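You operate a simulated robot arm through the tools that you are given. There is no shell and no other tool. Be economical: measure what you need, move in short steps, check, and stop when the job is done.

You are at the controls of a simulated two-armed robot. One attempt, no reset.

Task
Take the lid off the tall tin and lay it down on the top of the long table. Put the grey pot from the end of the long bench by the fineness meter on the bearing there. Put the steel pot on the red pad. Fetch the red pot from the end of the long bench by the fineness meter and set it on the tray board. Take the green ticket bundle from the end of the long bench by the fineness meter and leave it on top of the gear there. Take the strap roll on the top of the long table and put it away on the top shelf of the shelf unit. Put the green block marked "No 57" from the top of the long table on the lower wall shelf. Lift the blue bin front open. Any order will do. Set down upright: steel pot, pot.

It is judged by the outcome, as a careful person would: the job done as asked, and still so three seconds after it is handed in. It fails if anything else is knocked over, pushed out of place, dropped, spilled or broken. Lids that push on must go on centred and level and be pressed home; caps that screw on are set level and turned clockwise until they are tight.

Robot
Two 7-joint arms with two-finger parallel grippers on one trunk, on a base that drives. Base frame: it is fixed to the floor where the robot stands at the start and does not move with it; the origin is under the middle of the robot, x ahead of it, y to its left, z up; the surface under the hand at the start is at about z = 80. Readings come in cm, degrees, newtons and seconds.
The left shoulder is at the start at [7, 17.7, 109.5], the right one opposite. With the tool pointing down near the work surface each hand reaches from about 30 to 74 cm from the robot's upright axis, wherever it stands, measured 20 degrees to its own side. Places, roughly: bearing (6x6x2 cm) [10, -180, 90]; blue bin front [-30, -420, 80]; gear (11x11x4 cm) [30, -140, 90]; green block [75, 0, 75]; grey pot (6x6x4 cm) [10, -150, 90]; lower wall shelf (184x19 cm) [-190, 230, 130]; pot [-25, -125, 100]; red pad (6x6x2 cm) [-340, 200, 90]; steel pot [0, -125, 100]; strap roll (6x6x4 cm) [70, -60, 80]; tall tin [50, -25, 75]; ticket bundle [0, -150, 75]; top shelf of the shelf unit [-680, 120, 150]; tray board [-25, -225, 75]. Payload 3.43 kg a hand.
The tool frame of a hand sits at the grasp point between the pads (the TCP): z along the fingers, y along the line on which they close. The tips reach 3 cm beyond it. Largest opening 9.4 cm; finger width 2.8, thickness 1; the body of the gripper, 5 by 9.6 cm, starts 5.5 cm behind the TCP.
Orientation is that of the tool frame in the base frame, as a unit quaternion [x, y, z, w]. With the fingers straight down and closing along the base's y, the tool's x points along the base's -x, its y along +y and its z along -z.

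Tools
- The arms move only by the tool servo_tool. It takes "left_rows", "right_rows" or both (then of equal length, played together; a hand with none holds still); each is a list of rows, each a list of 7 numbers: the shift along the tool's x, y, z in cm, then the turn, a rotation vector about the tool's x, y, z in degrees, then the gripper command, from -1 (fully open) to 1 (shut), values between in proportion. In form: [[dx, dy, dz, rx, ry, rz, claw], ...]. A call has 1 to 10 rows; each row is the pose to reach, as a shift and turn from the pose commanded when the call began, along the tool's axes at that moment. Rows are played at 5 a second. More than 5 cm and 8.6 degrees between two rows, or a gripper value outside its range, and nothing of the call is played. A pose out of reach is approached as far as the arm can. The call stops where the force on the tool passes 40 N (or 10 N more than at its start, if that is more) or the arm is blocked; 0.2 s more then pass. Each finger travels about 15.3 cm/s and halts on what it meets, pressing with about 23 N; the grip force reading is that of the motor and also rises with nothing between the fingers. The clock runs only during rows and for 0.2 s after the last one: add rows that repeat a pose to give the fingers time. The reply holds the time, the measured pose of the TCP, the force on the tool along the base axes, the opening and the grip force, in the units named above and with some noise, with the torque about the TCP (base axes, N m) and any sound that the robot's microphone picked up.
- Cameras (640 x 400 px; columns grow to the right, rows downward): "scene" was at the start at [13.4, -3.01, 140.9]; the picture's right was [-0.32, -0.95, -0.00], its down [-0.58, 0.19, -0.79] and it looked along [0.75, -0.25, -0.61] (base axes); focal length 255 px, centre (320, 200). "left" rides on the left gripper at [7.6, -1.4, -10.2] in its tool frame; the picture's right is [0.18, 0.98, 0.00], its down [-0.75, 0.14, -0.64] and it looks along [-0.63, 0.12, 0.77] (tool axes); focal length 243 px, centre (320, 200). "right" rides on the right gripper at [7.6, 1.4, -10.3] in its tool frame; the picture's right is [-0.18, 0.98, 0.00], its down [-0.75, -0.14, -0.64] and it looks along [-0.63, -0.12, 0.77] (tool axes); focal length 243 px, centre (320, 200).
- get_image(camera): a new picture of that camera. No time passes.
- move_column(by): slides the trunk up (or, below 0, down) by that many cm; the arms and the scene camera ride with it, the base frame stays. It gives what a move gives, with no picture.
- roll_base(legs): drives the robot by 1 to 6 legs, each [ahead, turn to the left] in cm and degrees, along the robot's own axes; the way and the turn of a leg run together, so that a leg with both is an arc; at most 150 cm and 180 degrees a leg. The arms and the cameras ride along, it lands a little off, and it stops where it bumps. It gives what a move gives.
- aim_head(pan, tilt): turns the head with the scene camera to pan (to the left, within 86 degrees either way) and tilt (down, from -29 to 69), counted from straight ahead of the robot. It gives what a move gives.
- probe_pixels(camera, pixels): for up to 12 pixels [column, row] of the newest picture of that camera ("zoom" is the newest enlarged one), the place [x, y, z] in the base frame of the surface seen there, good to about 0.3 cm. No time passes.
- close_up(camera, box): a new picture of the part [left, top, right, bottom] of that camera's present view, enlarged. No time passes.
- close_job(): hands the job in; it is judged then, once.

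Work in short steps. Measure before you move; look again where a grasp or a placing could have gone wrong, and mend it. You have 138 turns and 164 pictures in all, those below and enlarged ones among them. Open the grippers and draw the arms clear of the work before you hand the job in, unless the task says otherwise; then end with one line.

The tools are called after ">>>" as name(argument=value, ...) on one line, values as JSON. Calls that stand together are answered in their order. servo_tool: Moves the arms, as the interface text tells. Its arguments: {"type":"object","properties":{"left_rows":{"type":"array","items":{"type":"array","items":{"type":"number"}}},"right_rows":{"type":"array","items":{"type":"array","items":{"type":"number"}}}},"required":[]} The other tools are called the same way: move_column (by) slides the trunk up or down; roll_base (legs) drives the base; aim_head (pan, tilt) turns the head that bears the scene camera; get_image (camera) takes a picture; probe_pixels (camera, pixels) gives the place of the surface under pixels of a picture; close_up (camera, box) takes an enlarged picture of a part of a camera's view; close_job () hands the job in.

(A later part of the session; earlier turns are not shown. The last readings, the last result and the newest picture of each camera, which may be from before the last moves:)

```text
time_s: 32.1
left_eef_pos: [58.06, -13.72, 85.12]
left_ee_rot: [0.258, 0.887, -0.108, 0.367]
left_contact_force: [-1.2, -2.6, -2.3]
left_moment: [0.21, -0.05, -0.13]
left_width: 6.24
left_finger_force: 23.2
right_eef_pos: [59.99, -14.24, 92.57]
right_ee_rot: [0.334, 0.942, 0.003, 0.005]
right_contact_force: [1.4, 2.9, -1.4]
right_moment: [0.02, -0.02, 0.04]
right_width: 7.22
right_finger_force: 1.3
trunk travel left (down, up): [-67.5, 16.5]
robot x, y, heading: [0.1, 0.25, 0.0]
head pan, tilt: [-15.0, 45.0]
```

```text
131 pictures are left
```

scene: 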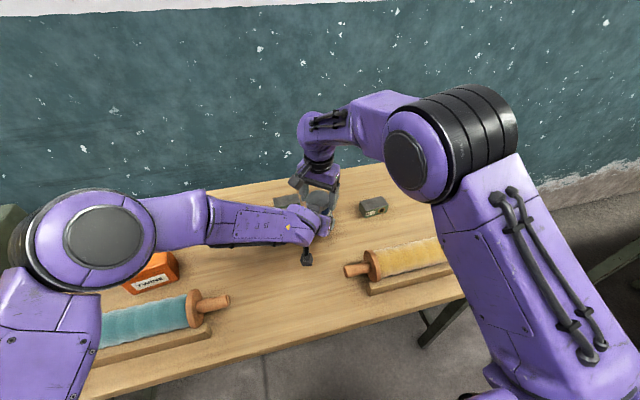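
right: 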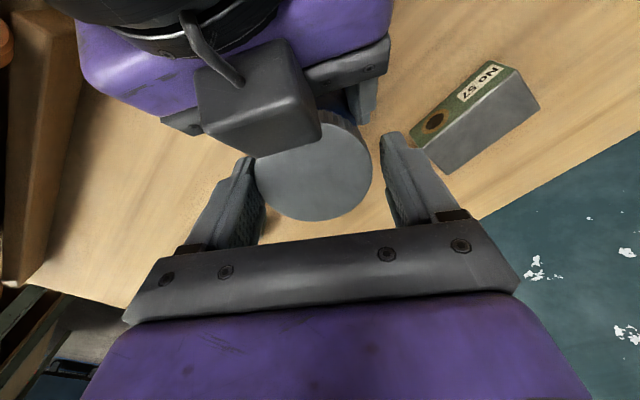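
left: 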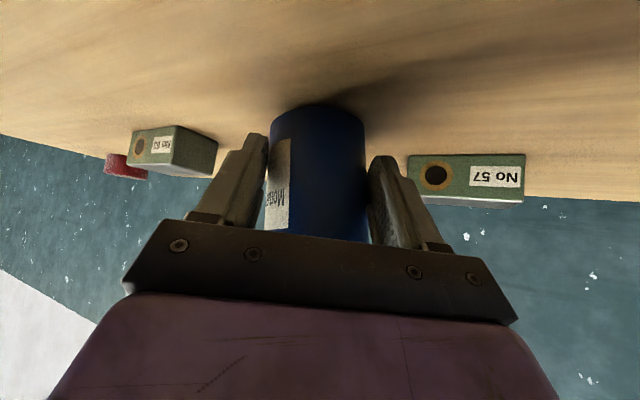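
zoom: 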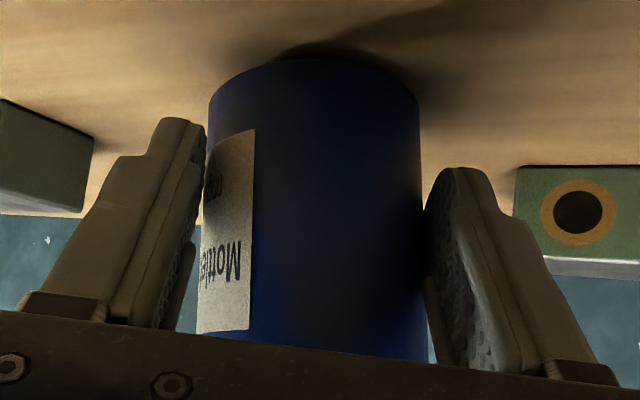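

The whole tin rose ~0.5 cm and tilted in the left grip, so the lid still sits fast: it looks like a push-on lid. I hold it by the lid, loosen the left grip and set it back level on the table.

>>> servo_tool(right_rows=[[0, 0, 0, 0, 0, 0, 0.6], [0, 0, 0, 0, 0, 0, 0.6], [0, 0, 0, 0, 0, 0, 0.6], [0, 0, 0, 0, 0, 0, 0.6], [0, 0, 0, 0, 0, 0, 0.6], [0, 0, 0.3, 0, 0, 0, 0.6], [0, 0, 0.6, 0, 0, 0, 0.6], [0, 0, 0.8, 0, 0, 0, -0.5], [0, 0, 0.8, 0, 0, 0, -0.5], [0, 0, 0.8, 0, 0, 0, -0.5]], left_rows=[[0, 0, 0, 0, 0, 0, 0.6], [0, 0, 0, 0, 0, 0, 0.6], [0, 0, 0, 0, 0, 0, 0.6], [0, 0, 0, 0, 0, 0, -0.6], [0, 0, 0, 0, 0, 0, -0.6], [0, 0, 0, 0, 0, 0, -0.6], [0, 0, 0, 0, 0, 0, -0.6], [0, 0, 0, 0, 0, 0, -0.6], [0, 0, 0, 0, 0, 0, -0.6], [0, 0, 0, 0, 0, 0, -0.6]])

>>> close_up(camera="right", box=[240, 80, 420, 230])

>>> probe_pixels(camera="zoom", pixels=[[330, 190], [200, 250], [390, 250], [280, 350], [420, 200], [340, 380]])

>>> get_image(camera="left")

```text
time_s: 34.3
left_eef_pos: [58.02, -13.67, 85.02]
left_ee_rot: [0.259, 0.888, -0.108, 0.366]
left_contact_force: [0.6, 0.1, -0.4]
left_moment: [0.02, 0.01, 0.0]
left_width: 7.5
left_finger_force: 0.2
right_eef_pos: [60.01, -14.3, 91.72]
right_ee_rot: [0.333, 0.943, 0.002, 0.005]
right_contact_force: [-0.2, 0.8, -0.4]
right_moment: [0.03, -0.02, 0.04]
right_width: 7.06
right_finger_force: 0.1
trunk travel left (down, up): [-67.5, 16.5]
robot x, y, heading: [-0.03, -0.02, -0.0]
head pan, tilt: [-15.0, 45.0]
```

```text
2.67 times, centred on (330, 155) of right
```

zoom: 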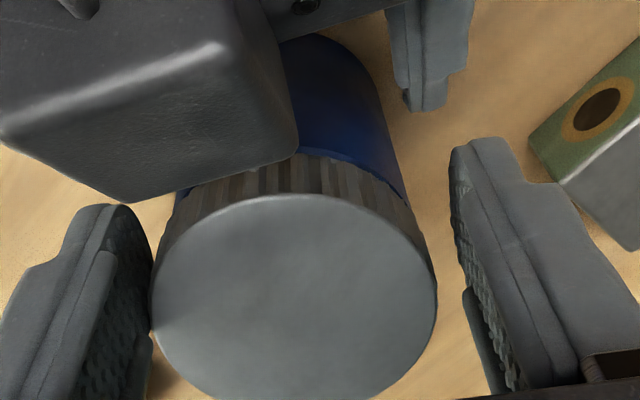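

```text
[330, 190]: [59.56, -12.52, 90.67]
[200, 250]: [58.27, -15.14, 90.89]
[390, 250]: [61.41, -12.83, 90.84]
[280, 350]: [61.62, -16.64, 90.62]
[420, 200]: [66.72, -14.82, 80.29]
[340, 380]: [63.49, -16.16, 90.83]
```

```text
129 pictures are left
```

left: 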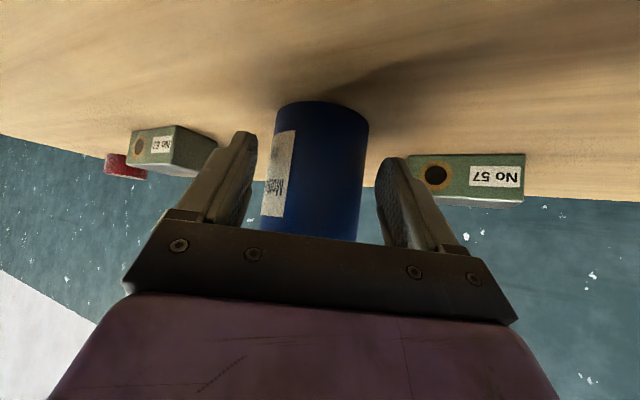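

The tin stands level again (top 90.7), but about 1 cm further from the robot. I measure its centre exactly.

>>> get_image(camera="right")

>>> probe_pixels(camera="right", pixels=[[299, 188], [361, 188], [323, 155], [322, 226], [323, 190], [286, 170], [355, 165]])

```text
128 pictures are left
```

right: 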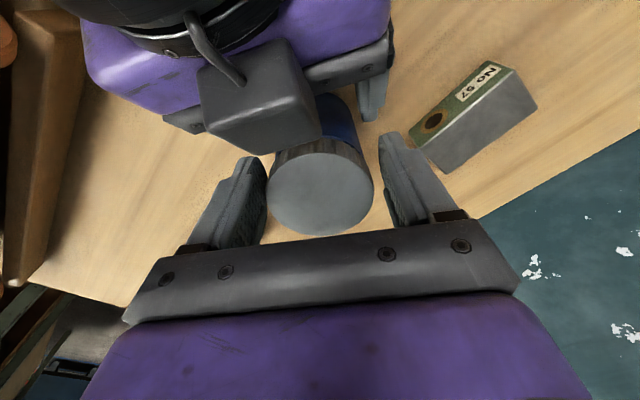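

```text
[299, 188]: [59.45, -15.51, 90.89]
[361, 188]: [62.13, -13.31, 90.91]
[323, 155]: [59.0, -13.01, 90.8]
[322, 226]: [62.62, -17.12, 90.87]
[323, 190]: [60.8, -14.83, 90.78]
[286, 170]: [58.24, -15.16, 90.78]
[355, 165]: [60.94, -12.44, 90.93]
```

The tin's centre is now (61.0,-15.1). I probe the box on the left hand (right px 275,110) to know how it limits the two hands.

>>> probe_pixels(camera="right", pixels=[[215, 100], [240, 145], [318, 122], [290, 55], [250, 100], [300, 100]])

>>> close_up(camera="scene", box=[240, 150, 400, 250])

```text
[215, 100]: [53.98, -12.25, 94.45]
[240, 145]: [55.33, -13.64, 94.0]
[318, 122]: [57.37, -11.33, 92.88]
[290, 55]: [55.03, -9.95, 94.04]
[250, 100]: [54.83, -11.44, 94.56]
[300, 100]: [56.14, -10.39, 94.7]
```

```text
4.00 times, centred on (320, 200) of scene
```

zoom: 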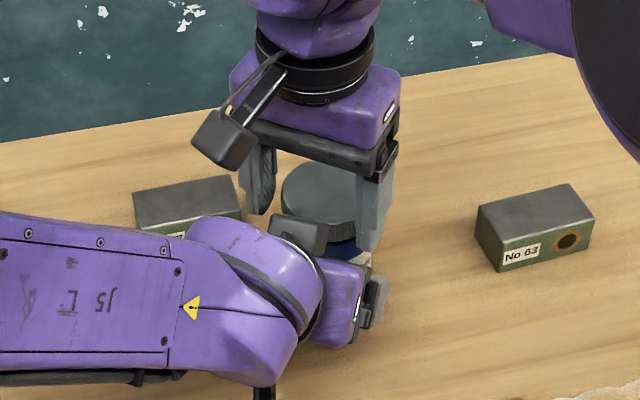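

The box on the left hand was at the lid's height and pushing against it, which explains the jam. I back the left hand off, pitch it flatter (30° below horizontal), and centre the right hand on the tin.

>>> servo_tool(left_rows=[[0, 0, -4, 0, 0, 0, -0.9], [0, 0, -8, 0, 0, 0, -1], [0, 0, -8, 0, -8, 0, -1], [0, 0, -8, 0, -15, 0, -1], [0, 0, -8, 0, -15, 0, -1]], right_rows=[[0, 0, 0, 0, 0, 0, -0.5], [0, 0, 0, 0, 0, 0, -0.5], [-0.6, 0, 0, 0, 0, 0, -0.5], [-1.28, 0, 0, 0, 0, 0, -0.5], [-1.28, 0, 0, 0, 0, 0, -0.5]])

>>> get_image(camera="left")

>>> get_image(camera="right")

```text
time_s: 35.5
left_eef_pos: [53.26, -10.75, 90.63]
left_ee_rot: [0.241, 0.832, -0.14, 0.48]
left_contact_force: [-0.1, 0.6, 0.8]
left_moment: [0.0, -0.02, 0.02]
left_width: 9.38
left_finger_force: 0.0
right_eef_pos: [61.02, -15.27, 91.88]
right_ee_rot: [0.334, 0.943, 0.004, 0.004]
right_contact_force: [0.2, 0.0, -0.4]
right_moment: [0.01, -0.03, -0.03]
right_width: 7.07
right_finger_force: 0.0
trunk travel left (down, up): [-67.5, 16.5]
robot x, y, heading: [-0.39, 0.01, -0.1]
head pan, tilt: [-15.0, 45.0]
```

```text
126 pictures are left
```

left: 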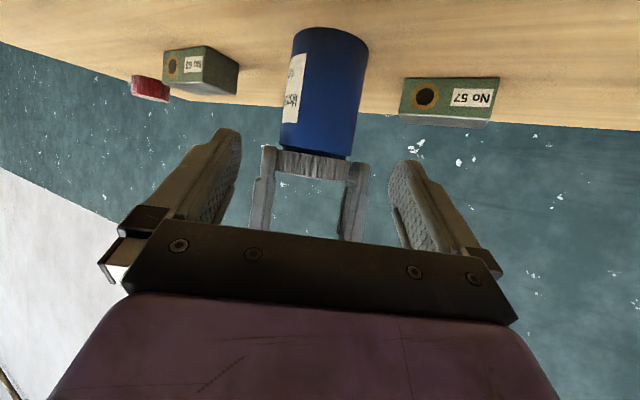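

```text
125 pictures are left
```

right: 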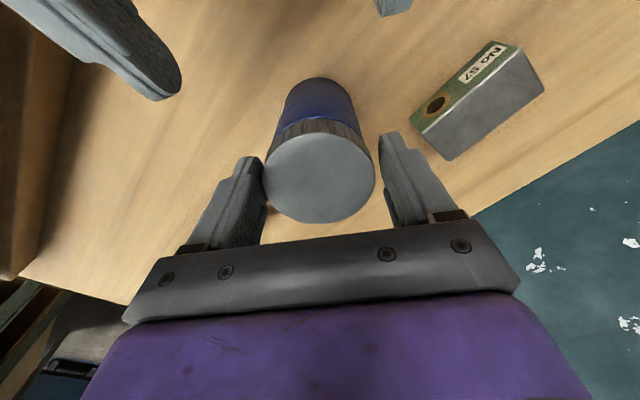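

I zoom on the tin in the left view to see the seam between lid and body.

>>> close_up(camera="left", box=[240, 10, 400, 210])

>>> probe_pixels(camera="right", pixels=[[270, 178], [370, 178], [320, 138], [320, 218]])

```text
2.00 times, centred on (320, 110) of left
```

zoom: 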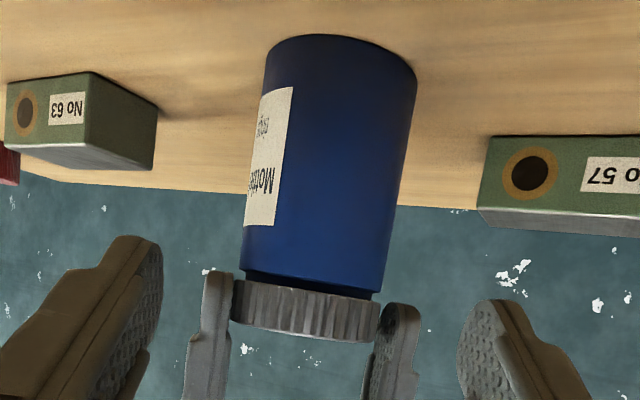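

```text
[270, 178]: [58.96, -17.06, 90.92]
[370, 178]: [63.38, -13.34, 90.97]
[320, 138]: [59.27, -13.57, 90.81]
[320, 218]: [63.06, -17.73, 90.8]
```

A dark neck now shows under the lid, so it has risen ~0.2 cm. I bring the left hand in on the body again and close.

>>> servo_tool(left_rows=[[0.43, 0.43, 3, 0, 0, 0, -1], [0.43, 0.43, 6, 0, 0, 0, -1], [0.43, 0.43, 8.2, 0, 0, 0, -1], [0.43, 0.43, 8.2, 0, 0, 0, -0.4], [0.43, 0.43, 8.2, 0, 0, 0, 0.6], [0.43, 0.43, 8.2, 0, 0, 0, 0.6], [0.43, 0.43, 8.2, 0, 0, 0, 0.6]])

>>> get_image(camera="left")

>>> get_image(camera="right")

```text
time_s: 37.1
left_eef_pos: [59.34, -13.95, 86.21]
left_ee_rot: [0.242, 0.832, -0.139, 0.479]
left_contact_force: [0.5, -0.3, -0.5]
left_moment: [0.0, 0.01, -0.02]
left_width: 6.27
left_finger_force: 23.3
right_eef_pos: [60.94, -15.12, 91.88]
right_ee_rot: [0.334, 0.943, 0.003, 0.005]
right_contact_force: [-0.5, -0.9, -0.1]
right_moment: [0.03, 0.0, 0.01]
right_width: 7.05
right_finger_force: 0.2
trunk travel left (down, up): [-67.5, 16.5]
robot x, y, heading: [-0.26, -0.05, 0.0]
head pan, tilt: [-15.0, 45.0]
```

```text
123 pictures are left
```

left: 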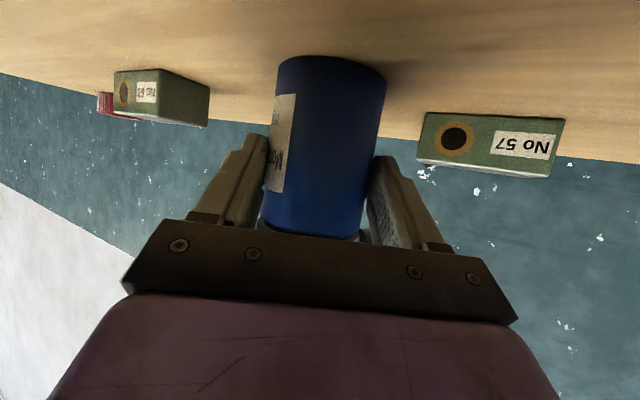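

```text
122 pictures are left
```

right: 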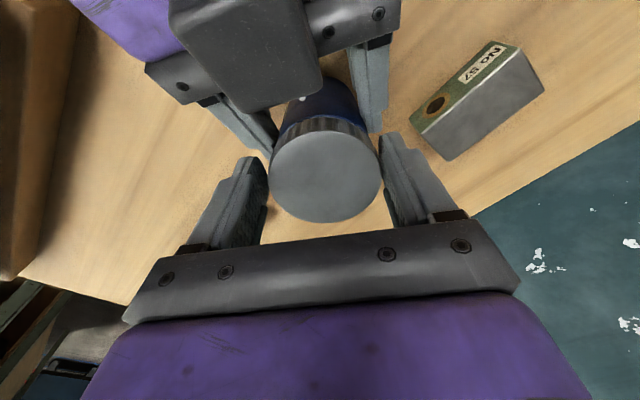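

The box is now clear of the lid. I grip the lid and twist 46° twice, letting the hand rise a touch.

>>> servo_tool(right_rows=[[0, 0, 0, 0, 0, 0, 0.6], [0, 0, 0, 0, 0, 0, 0.6], [0, 0, 0, 0, 0, 0, 0.6], [0, 0, 0, 0, 0, -8, 0.6], [0, 0, 0, 0, 0, -16, 0.6], [0, 0, -0.02, 0, 0, -24, 0.6], [0, 0, -0.04, 0, 0, -32, 0.6], [0, 0, -0.06, 0, 0, -40, 0.6], [0, 0, -0.08, 0, 0, -46, 0.6]])

>>> servo_tool(right_rows=[[0, 0, 0, 0, 0, 0, -0.5], [0, 0, 0, 0, 0, 0, -0.5], [0, 0, 0, 0, 0, 8, -0.5], [0, 0, 0, 0, 0, 16, -0.5], [0, 0, 0, 0, 0, 24, -0.5], [0, 0, 0, 0, 0, 32, -0.5], [0, 0, 0, 0, 0, 40, -0.5], [0, 0, 0, 0, 0, 46, -0.5]])

>>> servo_tool(right_rows=[[0, 0, 0, 0, 0, 0, 0.6], [0, 0, 0, 0, 0, 0, 0.6], [0, 0, 0, 0, 0, 0, 0.6], [0, 0, 0, 0, 0, -8, 0.6], [0, 0, 0, 0, 0, -16, 0.6], [0, 0, -0.02, 0, 0, -24, 0.6], [0, 0, -0.04, 0, 0, -32, 0.6], [0, 0, -0.06, 0, 0, -40, 0.6], [0, 0, -0.08, 0, 0, -46, 0.6]])

>>> get_image(camera="left")

>>> close_up(camera="right", box=[240, 60, 420, 230])

```text
time_s: 39.1
left_eef_pos: [59.5, -13.94, 86.21]
left_ee_rot: [0.242, 0.832, -0.139, 0.479]
left_contact_force: [-10.9, 11.5, 2.8]
left_moment: [-0.51, -0.03, 0.13]
left_width: 6.26
left_finger_force: 22.9
right_eef_pos: [60.94, -15.26, 91.9]
right_ee_rot: [-0.063, 0.998, -0.001, 0.006]
right_contact_force: [9.2, -12.1, -1.2]
right_moment: [-0.18, -0.48, -0.09]
right_width: 6.37
right_finger_force: 22.8
trunk travel left (down, up): [-67.5, 16.5]
robot x, y, heading: [0.24, -0.39, 0.2]
head pan, tilt: [-15.0, 45.0]
```

```text
time_s: 40.9
left_eef_pos: [59.3, -13.92, 86.32]
left_ee_rot: [0.243, 0.831, -0.141, 0.479]
left_contact_force: [0.9, 0.2, 0.5]
left_moment: [0.04, 0.04, -0.03]
left_width: 6.27
left_finger_force: 22.8
right_eef_pos: [61.07, -15.13, 91.99]
right_ee_rot: [0.334, 0.943, 0.003, 0.005]
right_contact_force: [0.4, 0.4, 0.8]
right_moment: [-0.01, 0.01, 0.01]
right_width: 7.07
right_finger_force: 0.1
trunk travel left (down, up): [-67.5, 16.5]
robot x, y, heading: [0.27, -0.26, 0.2]
head pan, tilt: [-15.0, 45.0]
```

```text
time_s: 42.9
left_eef_pos: [59.22, -13.83, 86.21]
left_ee_rot: [0.24, 0.832, -0.138, 0.481]
left_contact_force: [-11.6, 10.6, 3.3]
left_moment: [-0.37, -0.12, 0.17]
left_width: 6.27
left_finger_force: 23.1
right_eef_pos: [60.99, -15.14, 91.95]
right_ee_rot: [-0.062, 0.998, -0.001, 0.005]
right_contact_force: [10.5, -12.1, -0.6]
right_moment: [-0.39, -0.38, -0.04]
right_width: 6.4
right_finger_force: 23.1
trunk travel left (down, up): [-67.5, 16.5]
robot x, y, heading: [-0.16, -0.17, -0.0]
head pan, tilt: [-15.0, 45.0]
```

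```text
121 pictures are left
```

left: 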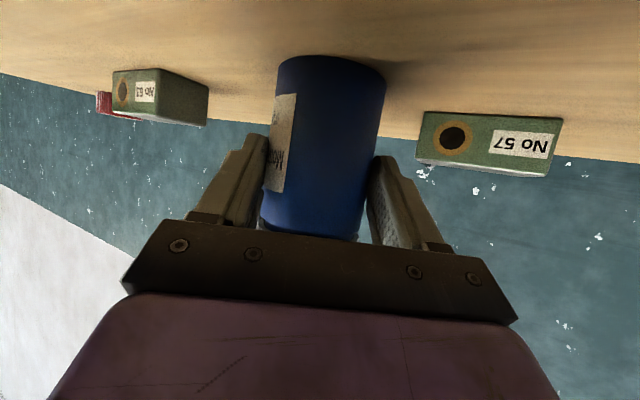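

```text
2.35 times, centred on (330, 145) of right
```

zoom: 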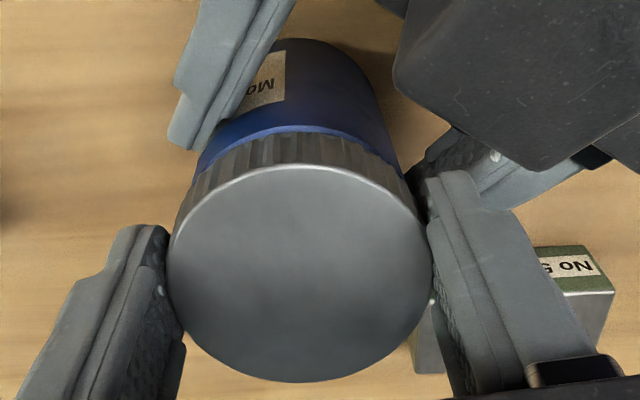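

The tin stayed put and the lid turns easily. I try a gentle lift of 1 cm.

>>> servo_tool(right_rows=[[0, 0, -0.3, 0, 0, 0, 0.6], [0, 0, -0.6, 0, 0, 0, 0.6], [0, 0, -1.0, 0, 0, 0, 0.6]])

>>> close_up(camera="right", box=[240, 60, 420, 230])

```text
time_s: 43.7
left_eef_pos: [59.54, -14.03, 86.48]
left_ee_rot: [0.241, 0.831, -0.139, 0.482]
left_contact_force: [2.6, 6.7, 21.3]
left_moment: [-0.56, -0.1, 0.13]
left_width: 6.04
left_finger_force: 22.7
right_eef_pos: [60.75, -15.04, 92.74]
right_ee_rot: [-0.061, 0.998, 0.002, 0.002]
right_contact_force: [-2.4, -6.8, -23.3]
right_moment: [-0.11, 0.08, -0.02]
right_width: 6.42
right_finger_force: 23.3
trunk travel left (down, up): [-67.5, 16.5]
robot x, y, heading: [-0.72, 0.02, 0.0]
head pan, tilt: [-15.0, 45.0]
```

```text
2.35 times, centred on (330, 145) of right
```

zoom: 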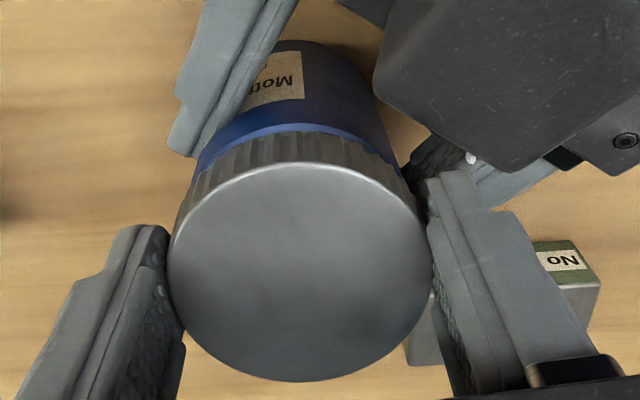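

The thread still holds at 23 N. I lower again and go on with more bites.

>>> servo_tool(right_rows=[[0, 0, 0.5, 0, 0, 0, 0.6], [0, 0, 0.8, 0, 0, 0, -0.5], [0, 0, 0.8, 0, 0, 0, -0.5], [0, 0, 0.8, 0, 0, 8, -0.5], [0, 0, 0.8, 0, 0, 16, -0.5], [0, 0, 0.8, 0, 0, 24, -0.5], [0, 0, 0.8, 0, 0, 32, -0.5], [0, 0, 0.8, 0, 0, 40, -0.5], [0, 0, 0.8, 0, 0, 48, -0.5]])

>>> servo_tool(right_rows=[[0, 0, 0, 0, 0, 0, 0.6], [0, 0, 0, 0, 0, 0, 0.6], [0, 0, 0, 0, 0, 0, 0.6], [0, 0, 0, 0, 0, -8, 0.6], [0, 0, 0, 0, 0, -16, 0.6], [0, 0, -0.02, 0, 0, -24, 0.6], [0, 0, -0.04, 0, 0, -32, 0.6], [0, 0, -0.06, 0, 0, -40, 0.6], [0, 0, -0.08, 0, 0, -48, 0.6]])

>>> servo_tool(right_rows=[[0, 0, 0, 0, 0, 0, -0.5], [0, 0, 0, 0, 0, 0, -0.5], [0, 0, 0, 0, 0, 8, -0.5], [0, 0, 0, 0, 0, 16, -0.5], [0, 0, 0, 0, 0, 24, -0.5], [0, 0, 0, 0, 0, 32, -0.5], [0, 0, 0, 0, 0, 40, -0.5], [0, 0, 0, 0, 0, 48, -0.5]])

>>> servo_tool(right_rows=[[0, 0, 0, 0, 0, 0, 0.6], [0, 0, 0, 0, 0, 0, 0.6], [0, 0, 0, 0, 0, 0, 0.6], [0, 0, 0, 0, 0, -8, 0.6], [0, 0, 0, 0, 0, -16, 0.6], [0, 0, -0.02, 0, 0, -24, 0.6], [0, 0, -0.04, 0, 0, -32, 0.6], [0, 0, -0.06, 0, 0, -40, 0.6], [0, 0, -0.08, 0, 0, -48, 0.6]])

>>> servo_tool(right_rows=[[0, 0, 0, 0, 0, 0, -0.5], [0, 0, 0, 0, 0, 0, -0.5], [0, 0, 0, 0, 0, 8, -0.5], [0, 0, 0, 0, 0, 16, -0.5], [0, 0, 0, 0, 0, 24, -0.5], [0, 0, 0, 0, 0, 32, -0.5], [0, 0, 0, 0, 0, 40, -0.5], [0, 0, 0, 0, 0, 48, -0.5]])

>>> close_up(camera="right", box=[240, 60, 420, 230])

>>> probe_pixels(camera="zoom", pixels=[[220, 270], [300, 200], [300, 350], [400, 270], [300, 270]])

>>> get_image(camera="left")

```text
time_s: 45.7
left_eef_pos: [59.42, -13.96, 86.31]
left_ee_rot: [0.241, 0.832, -0.139, 0.48]
left_contact_force: [0.1, -0.1, -1.7]
left_moment: [0.03, 0.04, 0.0]
left_width: 6.04
left_finger_force: 22.7
right_eef_pos: [60.98, -15.1, 92.1]
right_ee_rot: [0.351, 0.936, 0.003, 0.005]
right_contact_force: [0.1, 1.3, 0.3]
right_moment: [-0.02, 0.03, 0.02]
right_width: 7.04
right_finger_force: 0.0
trunk travel left (down, up): [-67.5, 16.5]
robot x, y, heading: [-0.16, -0.31, -0.2]
head pan, tilt: [-15.0, 45.0]
```

```text
time_s: 47.7
left_eef_pos: [59.29, -13.91, 86.1]
left_ee_rot: [0.241, 0.832, -0.139, 0.48]
left_contact_force: [-4.5, -3.6, -0.7]
left_moment: [0.17, -0.21, -0.08]
left_width: 6.03
left_finger_force: 22.6
right_eef_pos: [60.98, -15.27, 92.14]
right_ee_rot: [-0.062, 0.998, 0.001, 0.005]
right_contact_force: [5.1, 2.9, 0.0]
right_moment: [0.04, -0.09, -0.03]
right_width: 6.41
right_finger_force: 22.3
trunk travel left (down, up): [-67.5, 16.5]
robot x, y, heading: [-0.21, -0.4, 0.1]
head pan, tilt: [-15.0, 45.0]
```

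```text
time_s: 49.5
left_eef_pos: [59.35, -13.98, 86.22]
left_ee_rot: [0.242, 0.832, -0.14, 0.479]
left_contact_force: [1.0, -0.6, -1.7]
left_moment: [0.03, 0.08, -0.01]
left_width: 6.07
left_finger_force: 23.6
right_eef_pos: [60.84, -15.17, 92.23]
right_ee_rot: [0.351, 0.936, 0.003, 0.005]
right_contact_force: [-0.5, -0.1, -0.7]
right_moment: [0.01, -0.02, -0.01]
right_width: 7.03
right_finger_force: 0.0
trunk travel left (down, up): [-67.5, 16.5]
robot x, y, heading: [-0.05, 0.14, 0.2]
head pan, tilt: [-15.0, 45.0]
```

```text
time_s: 51.5
left_eef_pos: [59.38, -13.95, 86.12]
left_ee_rot: [0.242, 0.832, -0.14, 0.479]
left_contact_force: [-2.0, 0.4, -1.3]
left_moment: [0.04, -0.08, -0.01]
left_width: 6.07
left_finger_force: 22.6
right_eef_pos: [60.97, -15.23, 92.29]
right_ee_rot: [-0.063, 0.998, 0.001, 0.005]
right_contact_force: [1.7, -0.7, -0.5]
right_moment: [0.03, -0.05, -0.01]
right_width: 6.39
right_finger_force: 23.7
trunk travel left (down, up): [-67.5, 16.5]
robot x, y, heading: [0.07, 0.22, 0.0]
head pan, tilt: [-15.0, 45.0]
```

```text
time_s: 53.3
left_eef_pos: [59.31, -13.91, 86.25]
left_ee_rot: [0.241, 0.832, -0.139, 0.48]
left_contact_force: [-0.4, 0.2, -1.4]
left_moment: [-0.01, 0.01, -0.02]
left_width: 6.05
left_finger_force: 23.5
right_eef_pos: [60.98, -15.08, 92.3]
right_ee_rot: [0.351, 0.936, 0.003, 0.005]
right_contact_force: [0.2, -0.9, 0.6]
right_moment: [-0.03, 0.01, -0.05]
right_width: 7.04
right_finger_force: 0.2
trunk travel left (down, up): [-67.5, 16.5]
robot x, y, heading: [-0.36, -0.06, 0.1]
head pan, tilt: [-15.0, 45.0]
```

```text
2.35 times, centred on (330, 145) of right
```

zoom: 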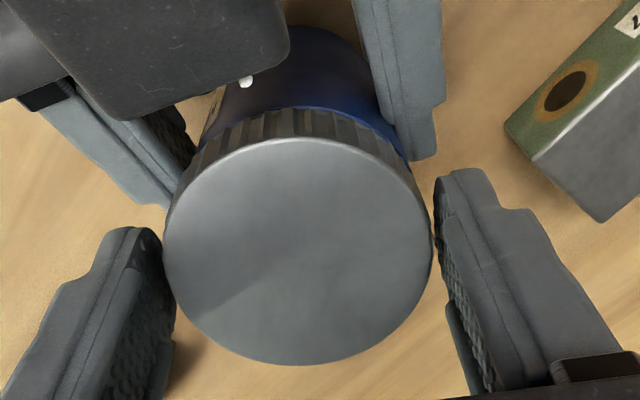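

```text
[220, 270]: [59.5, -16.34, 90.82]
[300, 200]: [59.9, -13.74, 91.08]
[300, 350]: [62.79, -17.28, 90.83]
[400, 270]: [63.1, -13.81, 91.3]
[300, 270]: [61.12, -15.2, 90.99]
```

```text
117 pictures are left
```

left: 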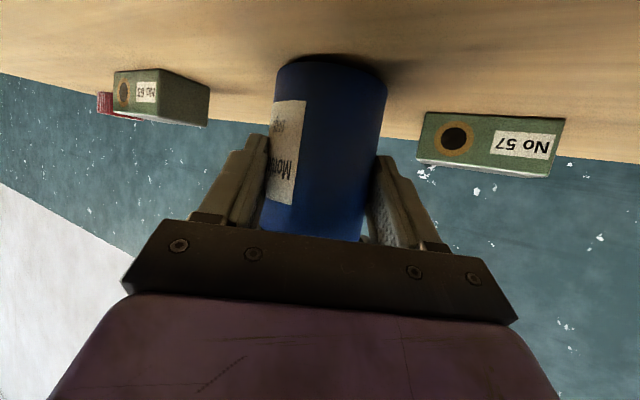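

The lid turns with almost no torque, yet has not clearly risen. I back the left hand off to look at the gap under the lid.

>>> servo_tool(left_rows=[[0, 0, 0, 0, 0, 0, -0.6], [0, 0, 0, 0, 0, 0, -1], [0, 0, -4, 0, 0, 0, -1], [0, 0, -8, 0, 0, 0, -1]])

>>> close_up(camera="left", box=[240, 10, 400, 210])

>>> probe_pixels(camera="zoom", pixels=[[310, 285], [310, 300], [310, 330], [310, 265], [330, 60]])

```text
time_s: 54.3
left_eef_pos: [53.36, -10.02, 90.38]
left_ee_rot: [0.242, 0.832, -0.14, 0.48]
left_contact_force: [-0.3, -1.0, 0.2]
left_moment: [-0.04, 0.0, 0.02]
left_width: 9.37
left_finger_force: 0.0
right_eef_pos: [60.92, -15.08, 92.39]
right_ee_rot: [0.351, 0.936, 0.003, 0.006]
right_contact_force: [-0.4, -0.3, 0.3]
right_moment: [-0.01, 0.0, -0.01]
right_width: 7.06
right_finger_force: 0.0
trunk travel left (down, up): [-67.5, 16.5]
robot x, y, heading: [-0.19, 0.06, -0.2]
head pan, tilt: [-15.0, 45.0]
```

```text
2.00 times, centred on (320, 110) of left
```

zoom: 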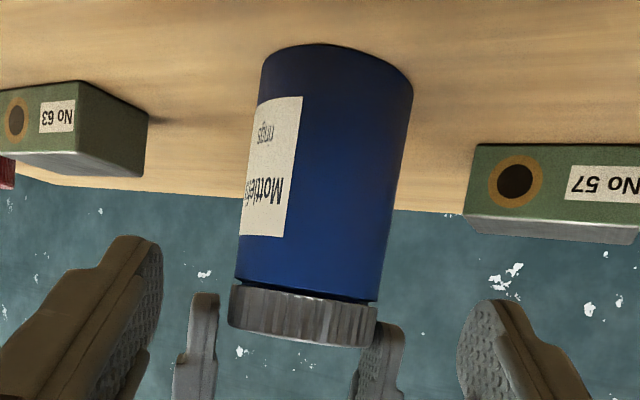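

```text
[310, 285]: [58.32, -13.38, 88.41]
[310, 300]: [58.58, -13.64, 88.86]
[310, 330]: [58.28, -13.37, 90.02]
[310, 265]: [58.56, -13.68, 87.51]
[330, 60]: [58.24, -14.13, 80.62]
```

The gap looks unchanged; probably my return strokes, brushing the lid, turned it back. I re-measure the tin centre; next I will lift the hand clear for each return stroke.

>>> get_image(camera="right")

>>> probe_pixels(camera="right", pixels=[[268, 170], [374, 170], [320, 125], [320, 210], [320, 170]])

```text
115 pictures are left
```

right: 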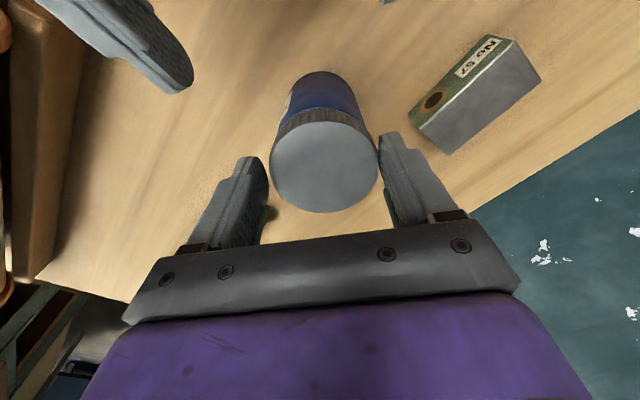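

```text
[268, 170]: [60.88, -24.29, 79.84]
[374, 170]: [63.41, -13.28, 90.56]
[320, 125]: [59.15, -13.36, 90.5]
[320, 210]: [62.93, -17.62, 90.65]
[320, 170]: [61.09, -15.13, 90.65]
```

The lid top is back at 90.6 with the centre near (61.15,-15.3). I bring the left hand in deeper for a firmer hold, while the right hand lifts and turns 40° further clockwise for a longer bite.

>>> servo_tool(left_rows=[[-0.12, -0.35, 3, 0, 0, 0, -1], [-0.12, -0.35, 6, 0, 0, 0, -1], [-0.12, -0.35, 9, 0, 0, 0, -1], [-0.12, -0.35, 9, 0, 0, 0, -0.4], [-0.12, -0.35, 9, 0, 0, 0, 0.8], [-0.12, -0.35, 9, 0, 0, 0, 0.8], [-0.12, -0.35, 9, 0, 0, 0, 0.8], [-0.12, -0.35, 9, 0, 0, 0, 0.8]], right_rows=[[-0.3, 0, -3, 0, 0, 0, -0.5], [-0.3, 0, -5, 0, 0, 8, -0.5], [-0.3, 0, -5, 0, 0, 16, -0.5], [-0.3, 0, -5, 0, 0, 24, -0.5], [-0.3, 0, -5, 0, 0, 32, -0.5], [-0.3, 0, -5, 0, 0, 40, -0.5], [-0.3, 0, -5, 0, 0, 40, -0.5], [-0.3, 0, -5, 0, 0, 40, -0.5]])

>>> get_image(camera="right")

>>> get_image(camera="left")

```text
time_s: 56.1
left_eef_pos: [59.86, -14.87, 85.85]
left_ee_rot: [0.241, 0.832, -0.139, 0.48]
left_contact_force: [-0.1, -1.0, 0.1]
left_moment: [-0.02, 0.03, 0.0]
left_width: 6.48
left_finger_force: 22.9
right_eef_pos: [61.16, -15.31, 97.29]
right_ee_rot: [0.649, 0.761, 0.004, 0.003]
right_contact_force: [0.0, 0.1, -0.3]
right_moment: [0.03, 0.0, 0.01]
right_width: 7.04
right_finger_force: 0.0
trunk travel left (down, up): [-67.5, 16.5]
robot x, y, heading: [0.47, 0.5, 0.1]
head pan, tilt: [-15.0, 45.0]
```

```text
114 pictures are left
```

right: 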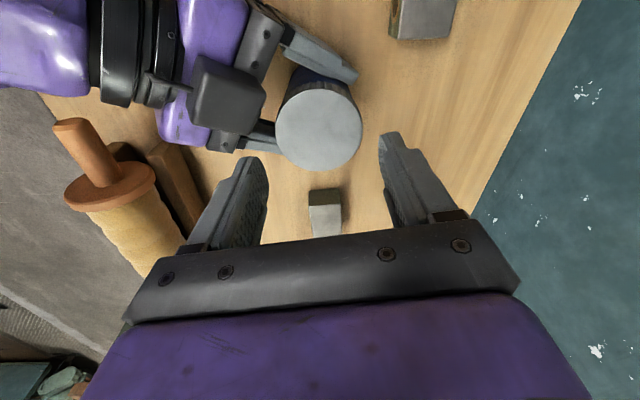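

```text
113 pictures are left
```

left: 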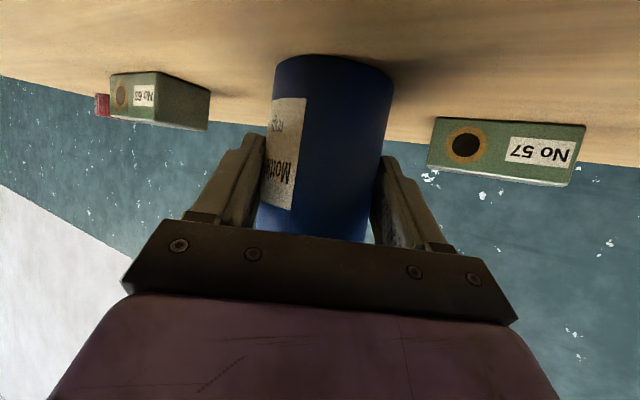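

The left grip is deeper (6.48 cm). I locate the lid from this right view before lowering.

>>> probe_pixels(camera="right", pixels=[[278, 123], [358, 123], [318, 82], [318, 165], [318, 123], [230, 90]])

```text
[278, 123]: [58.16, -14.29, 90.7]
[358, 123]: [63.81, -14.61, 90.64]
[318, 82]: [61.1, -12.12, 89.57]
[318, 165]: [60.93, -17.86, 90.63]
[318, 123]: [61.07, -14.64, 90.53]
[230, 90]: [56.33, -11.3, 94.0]
```

Lid centre is (61.0,-14.95). I lower, grip and twist 88° anticlockwise in one bite.

>>> servo_tool(right_rows=[[0.38, -0.1, 3, 0, 0, 0, -0.5], [0.38, -0.1, 5.5, 0, 0, 0, -0.5], [0.38, -0.1, 5.5, 0, 0, 0, 0.8], [0.38, -0.1, 5.5, 0, 0, 0, 0.8], [0.38, -0.1, 5.5, 0, 0, 0, 0.8]])

>>> servo_tool(right_rows=[[0, 0, 0, 0, 0, -8, 0.8], [0, 0, 0, 0, 0, -16, 0.8], [0, 0, 0, 0, 0, -24, 0.8], [0, 0, 0, 0, 0, -32, 0.8], [0, 0, -0.02, 0, 0, -40, 0.8], [0, 0, -0.04, 0, 0, -48, 0.8], [0, 0, -0.06, 0, 0, -56, 0.8], [0, 0, -0.08, 0, 0, -64, 0.8], [0, 0, -0.08, 0, 0, -72, 0.8], [0, 0, -0.08, 0, 0, -80, 0.8]])

>>> get_image(camera="left")

>>> get_image(camera="right")

```text
time_s: 57.3
left_eef_pos: [59.97, -14.62, 85.72]
left_ee_rot: [0.241, 0.832, -0.138, 0.479]
left_contact_force: [-1.5, 2.5, 3.1]
left_moment: [-0.13, -0.08, -0.1]
left_width: 6.46
left_finger_force: 23.0
right_eef_pos: [61.01, -15.25, 92.06]
right_ee_rot: [0.649, 0.761, 0.004, 0.006]
right_contact_force: [-0.5, -3.1, 2.5]
right_moment: [0.06, 0.09, 0.13]
right_width: 6.37
right_finger_force: 23.2
trunk travel left (down, up): [-67.5, 16.5]
robot x, y, heading: [-0.14, -0.17, -0.2]
head pan, tilt: [-15.0, 45.0]
stopped in row 5 (right hand): the force on the tool passed its limit at 41 N (the readings are from after the stop); the commanded pose is now the measured one
```

```text
time_s: 59.5
left_eef_pos: [59.85, -14.49, 85.63]
left_ee_rot: [0.24, 0.833, -0.138, 0.479]
left_contact_force: [1.5, 1.2, 4.0]
left_moment: [-0.19, 0.21, 0.13]
left_width: 6.47
left_finger_force: 22.8
right_eef_pos: [61.0, -15.22, 92.17]
right_ee_rot: [0.006, 1.0, 0.0, 0.007]
right_contact_force: [-5.0, -2.6, 3.4]
right_moment: [-0.03, 0.12, -0.13]
right_width: 6.34
right_finger_force: 23.3
trunk travel left (down, up): [-67.5, 16.5]
robot x, y, heading: [-0.07, 0.03, -0.1]
head pan, tilt: [-15.0, 45.0]
```

```text
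112 pictures are left
```

left: 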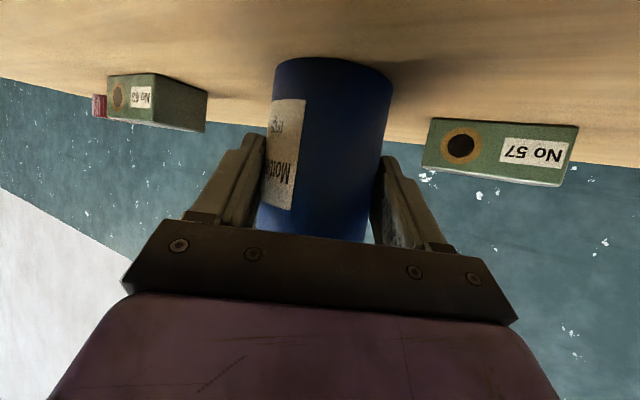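

```text
111 pictures are left
```

right: 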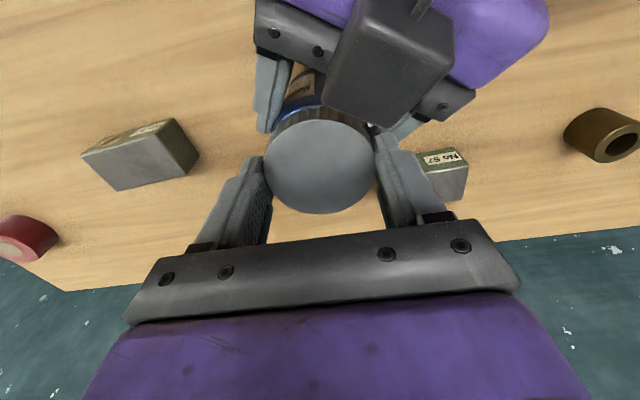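

A clean 80° turn with the tin held still. I release, lift, turn back, regrip and twist again.

>>> servo_tool(right_rows=[[0, 0, 0, 0, 0, 0, -0.5], [0, 0, 0, 0, 0, 0, -0.5], [0, 0, -4, 0, 0, 0, -0.5], [0, 0, -5, 0, 0, 8, -0.5], [0, 0, -5, 0, 0, 16, -0.5], [0, 0, -5, 0, 0, 24, -0.5], [0, 0, -5, 0, 0, 32, -0.5], [0, 0, -5, 0, 0, 40, -0.5], [0, 0, -5, 0, 0, 48, -0.5], [0, 0, -5, 0, 0, 56, -0.5]])

>>> servo_tool(right_rows=[[0, 0, 0, 0, 0, 8, -0.5], [0, 0, 0, 0, 0, 16, -0.5], [0, 0, 0, 0, 0, 24, -0.5], [0, 0, 2.5, 0, 0, 24, -0.5], [0, 0, 5, 0, 0, 24, -0.5], [0, 0, 5, 0, 0, 24, 0.2], [0, 0, 5, 0, 0, 24, 0.8], [0, 0, 5, 0, 0, 24, 0.8]])

>>> servo_tool(right_rows=[[0, 0, 0, 0, 0, -8, 0.8], [0, 0, 0, 0, 0, -16, 0.8], [0, 0, 0, 0, 0, -24, 0.8], [0, 0, 0, 0, 0, -32, 0.8], [0, 0, -0.02, 0, 0, -40, 0.8], [0, 0, -0.04, 0, 0, -48, 0.8], [0, 0, -0.06, 0, 0, -56, 0.8], [0, 0, -0.08, 0, 0, -64, 0.8], [0, 0, -0.08, 0, 0, -72, 0.8], [0, 0, -0.08, 0, 0, -80, 0.8]])

>>> get_image(camera="right")

>>> probe_pixels(camera="right", pixels=[[275, 170], [365, 170], [320, 130], [320, 208], [320, 170]])

>>> get_image(camera="left")

```text
time_s: 61.7
left_eef_pos: [59.89, -14.67, 85.68]
left_ee_rot: [0.241, 0.833, -0.138, 0.479]
left_contact_force: [0.5, -0.1, 6.1]
left_moment: [-0.01, -0.06, -0.06]
left_width: 6.47
left_finger_force: 23.4
right_eef_pos: [60.91, -15.1, 97.09]
right_ee_rot: [0.478, 0.878, 0.002, 0.006]
right_contact_force: [0.0, 0.4, -0.3]
right_moment: [0.01, 0.0, 0.01]
right_width: 7.08
right_finger_force: 0.1
trunk travel left (down, up): [-67.5, 16.5]
robot x, y, heading: [-0.01, 0.17, 0.3]
head pan, tilt: [-15.0, 45.0]
```

```text
time_s: 63.5
left_eef_pos: [59.81, -14.55, 85.84]
left_ee_rot: [0.24, 0.833, -0.138, 0.479]
left_contact_force: [11.2, -5.9, -1.7]
left_moment: [-0.03, 0.02, 0.07]
left_width: 6.47
left_finger_force: 23.0
right_eef_pos: [61.14, -15.18, 92.14]
right_ee_rot: [0.649, 0.761, 0.005, 0.007]
right_contact_force: [-7.4, 2.2, 18.1]
right_moment: [0.0, 0.44, -0.07]
right_width: 6.33
right_finger_force: 23.4
trunk travel left (down, up): [-67.5, 16.5]
robot x, y, heading: [-0.19, 0.07, 0.1]
head pan, tilt: [-15.0, 45.0]
```

```text
time_s: 65.7
left_eef_pos: [59.96, -14.59, 85.72]
left_ee_rot: [0.242, 0.833, -0.138, 0.478]
left_contact_force: [-4.9, 9.0, 0.7]
left_moment: [-0.16, 0.06, 0.26]
left_width: 6.49
left_finger_force: 22.7
right_eef_pos: [60.97, -15.17, 92.12]
right_ee_rot: [0.007, 1.0, -0.001, 0.007]
right_contact_force: [2.7, -8.0, 7.5]
right_moment: [-0.03, -0.01, -0.13]
right_width: 6.31
right_finger_force: 23.3
trunk travel left (down, up): [-67.5, 16.5]
robot x, y, heading: [0.27, -0.11, 0.3]
head pan, tilt: [-15.0, 45.0]
```

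```text
110 pictures are left
```

right: 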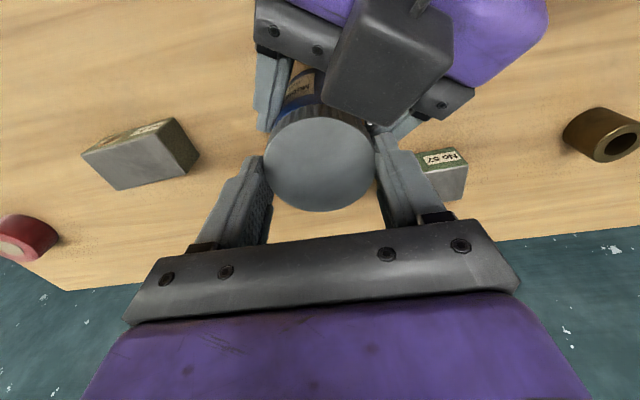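

```text
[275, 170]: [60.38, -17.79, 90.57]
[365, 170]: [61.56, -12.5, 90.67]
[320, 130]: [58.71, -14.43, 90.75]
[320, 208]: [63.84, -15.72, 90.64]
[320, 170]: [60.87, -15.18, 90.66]
```

```text
109 pictures are left
```

left: 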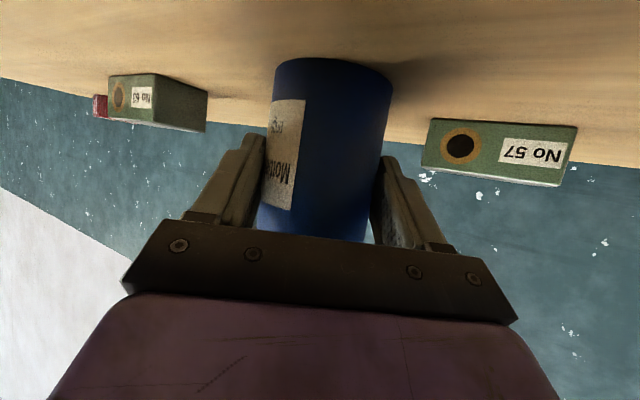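

The lid has turned 160° with no rise at all, so it does not unscrew: it must be a push-on lid. I pull straight up now with the firmer hold.

>>> servo_tool(right_rows=[[0, 0, -0.4, 0, 0, 0, 1], [0, 0, -0.8, 0, 0, 0, 1], [0, 0, -1.2, 0, 0, 0, 1], [0, 0, -1.6, 0, 0, 0, 1], [0, 0, -2.0, 0, 0, 0, 1]], left_rows=[[0, 0, 0, 0, 0, 0, 1], [0, 0, 0, 0, 0, 0, 1], [0, 0, 0, 0, 0, 0, 1], [0, 0, 0, 0, 0, 0, 1], [0, 0, 0, 0, 0, 0, 1]])

>>> get_image(camera="left")

>>> close_up(camera="right", box=[240, 60, 420, 230])

```text
time_s: 66.9
left_eef_pos: [60.09, -14.62, 85.65]
left_ee_rot: [0.241, 0.832, -0.139, 0.479]
left_contact_force: [2.0, 0.4, 7.2]
left_moment: [0.16, -0.11, -0.03]
left_width: 6.5
left_finger_force: 22.9
right_eef_pos: [61.13, -15.05, 94.04]
right_ee_rot: [0.008, 1.0, 0.0, 0.007]
right_contact_force: [-0.7, 0.0, -0.5]
right_moment: [0.0, -0.04, -0.02]
right_width: 6.35
right_finger_force: 22.8
trunk travel left (down, up): [-67.5, 16.5]
robot x, y, heading: [-0.02, -0.15, 0.2]
head pan, tilt: [-15.0, 45.0]
```

```text
108 pictures are left
```

left: 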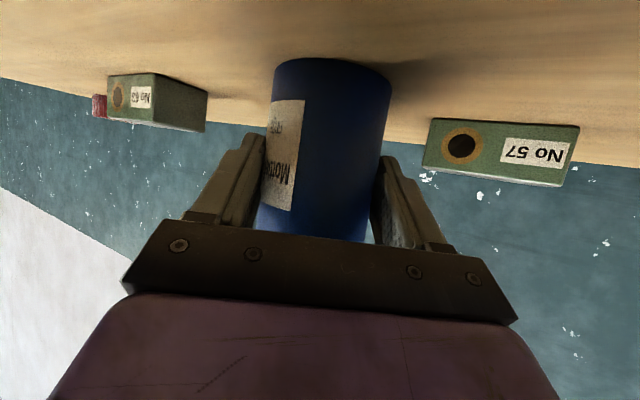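

```text
2.35 times, centred on (330, 145) of right
```

zoom: 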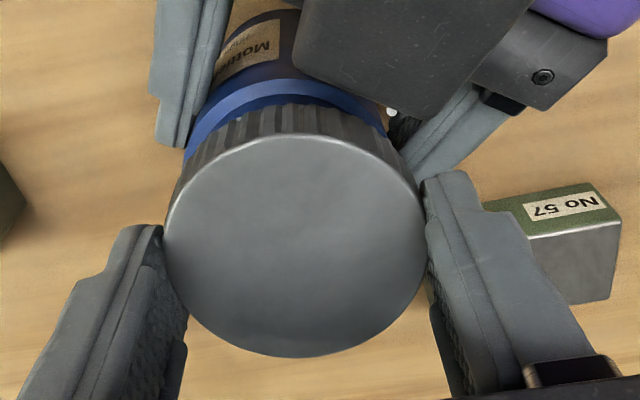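

The lid is free: no force and the blue body is clear beneath it. I lift it higher while the left hand opens and withdraws.

>>> servo_tool(right_rows=[[0, 0, -4, 0, 0, 0, 1], [0, 0, -8, 0, 0, 0, 1], [0, 0, -8, 0, 0, 0, 1], [0, 0, -8, 0, 0, 0, 1], [0, 0, -8, 0, 0, 0, 1], [0, 0, -8, 0, 0, 0, 1], [0, 0, -8, 0, 0, 0, 1], [0, 0, -8, 0, 0, 0, 1], [0, 0, -8, 0, 0, 0, 1]], left_rows=[[0, 0, 0, 0, 0, 0, 1], [0, 0, 0, 0, 0, 0, -0.5], [0, 0, 0, 0, 0, 0, -1], [0, 0, 0, 0, 0, 0, -1], [0, 0, -4.5, 0, 0, 0, -1], [0, 0, -9, 0, 0, 0, -1], [-2, 2, -13, 0, 0, 0, -1], [-5, 4, -16, 0, 0, 0, -1], [-8, 6, -19, 0, 0, 0, -1]])

>>> servo_tool(left_rows=[[0, 0, 0, 0, 8, 0, -1], [0, 0, 0, 0, 16, 0, -1], [0, 0, 0, 0, 24, 0, -1], [0, 0, 0, 0, 32, 0, -1], [0, 0, 0, 0, 40, 0, -1], [0, 0, 0, 0, 48, 0, -1], [0, 0, 0, 0, 56, 0, -1], [0, 0, 0, 0, 60, 0, -1]])

>>> get_image(camera="scene")

>>> get_image(camera="right")

```text
time_s: 68.9
left_eef_pos: [52.57, -2.88, 102.35]
left_ee_rot: [0.24, 0.833, -0.138, 0.478]
left_contact_force: [-0.6, 0.1, 0.1]
left_moment: [-0.01, 0.02, 0.04]
left_width: 9.37
left_finger_force: 0.0
right_eef_pos: [60.91, -15.06, 102.08]
right_ee_rot: [0.008, 1.0, 0.0, 0.007]
right_contact_force: [0.7, -0.1, 0.6]
right_moment: [-0.02, -0.01, 0.02]
right_width: 6.3
right_finger_force: 22.6
trunk travel left (down, up): [-67.5, 16.5]
robot x, y, heading: [0.16, -0.24, -0.1]
head pan, tilt: [-15.0, 45.0]
```

```text
time_s: 70.7
left_eef_pos: [52.69, -2.97, 102.16]
left_ee_rot: [0.278, 0.961, 0.001, -0.004]
left_contact_force: [0.7, 0.4, 0.2]
left_moment: [-0.01, 0.01, -0.01]
left_width: 9.4
left_finger_force: 0.1
right_eef_pos: [61.03, -15.23, 101.87]
right_ee_rot: [0.009, 1.0, -0.001, 0.006]
right_contact_force: [-1.1, 0.3, 0.4]
right_moment: [-0.02, 0.02, 0.02]
right_width: 6.32
right_finger_force: 22.8
trunk travel left (down, up): [-67.5, 16.5]
robot x, y, heading: [-0.24, -0.25, 0.0]
head pan, tilt: [-15.0, 45.0]
```

```text
106 pictures are left
```

scene: 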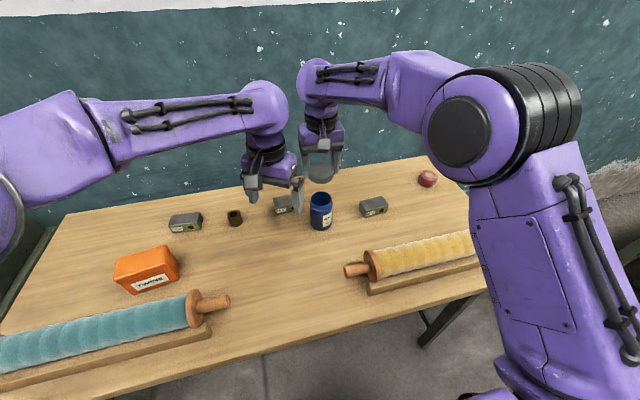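

```text
105 pictures are left
```

right: 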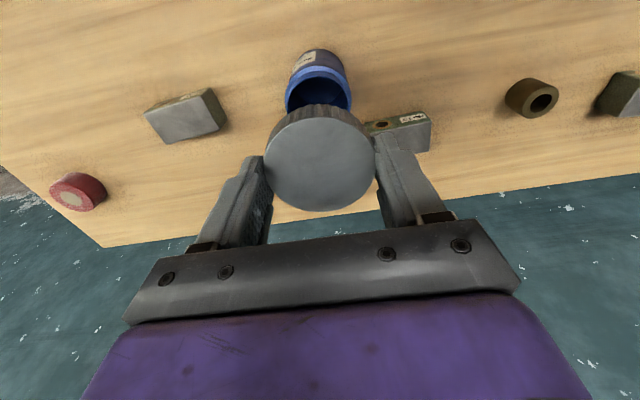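

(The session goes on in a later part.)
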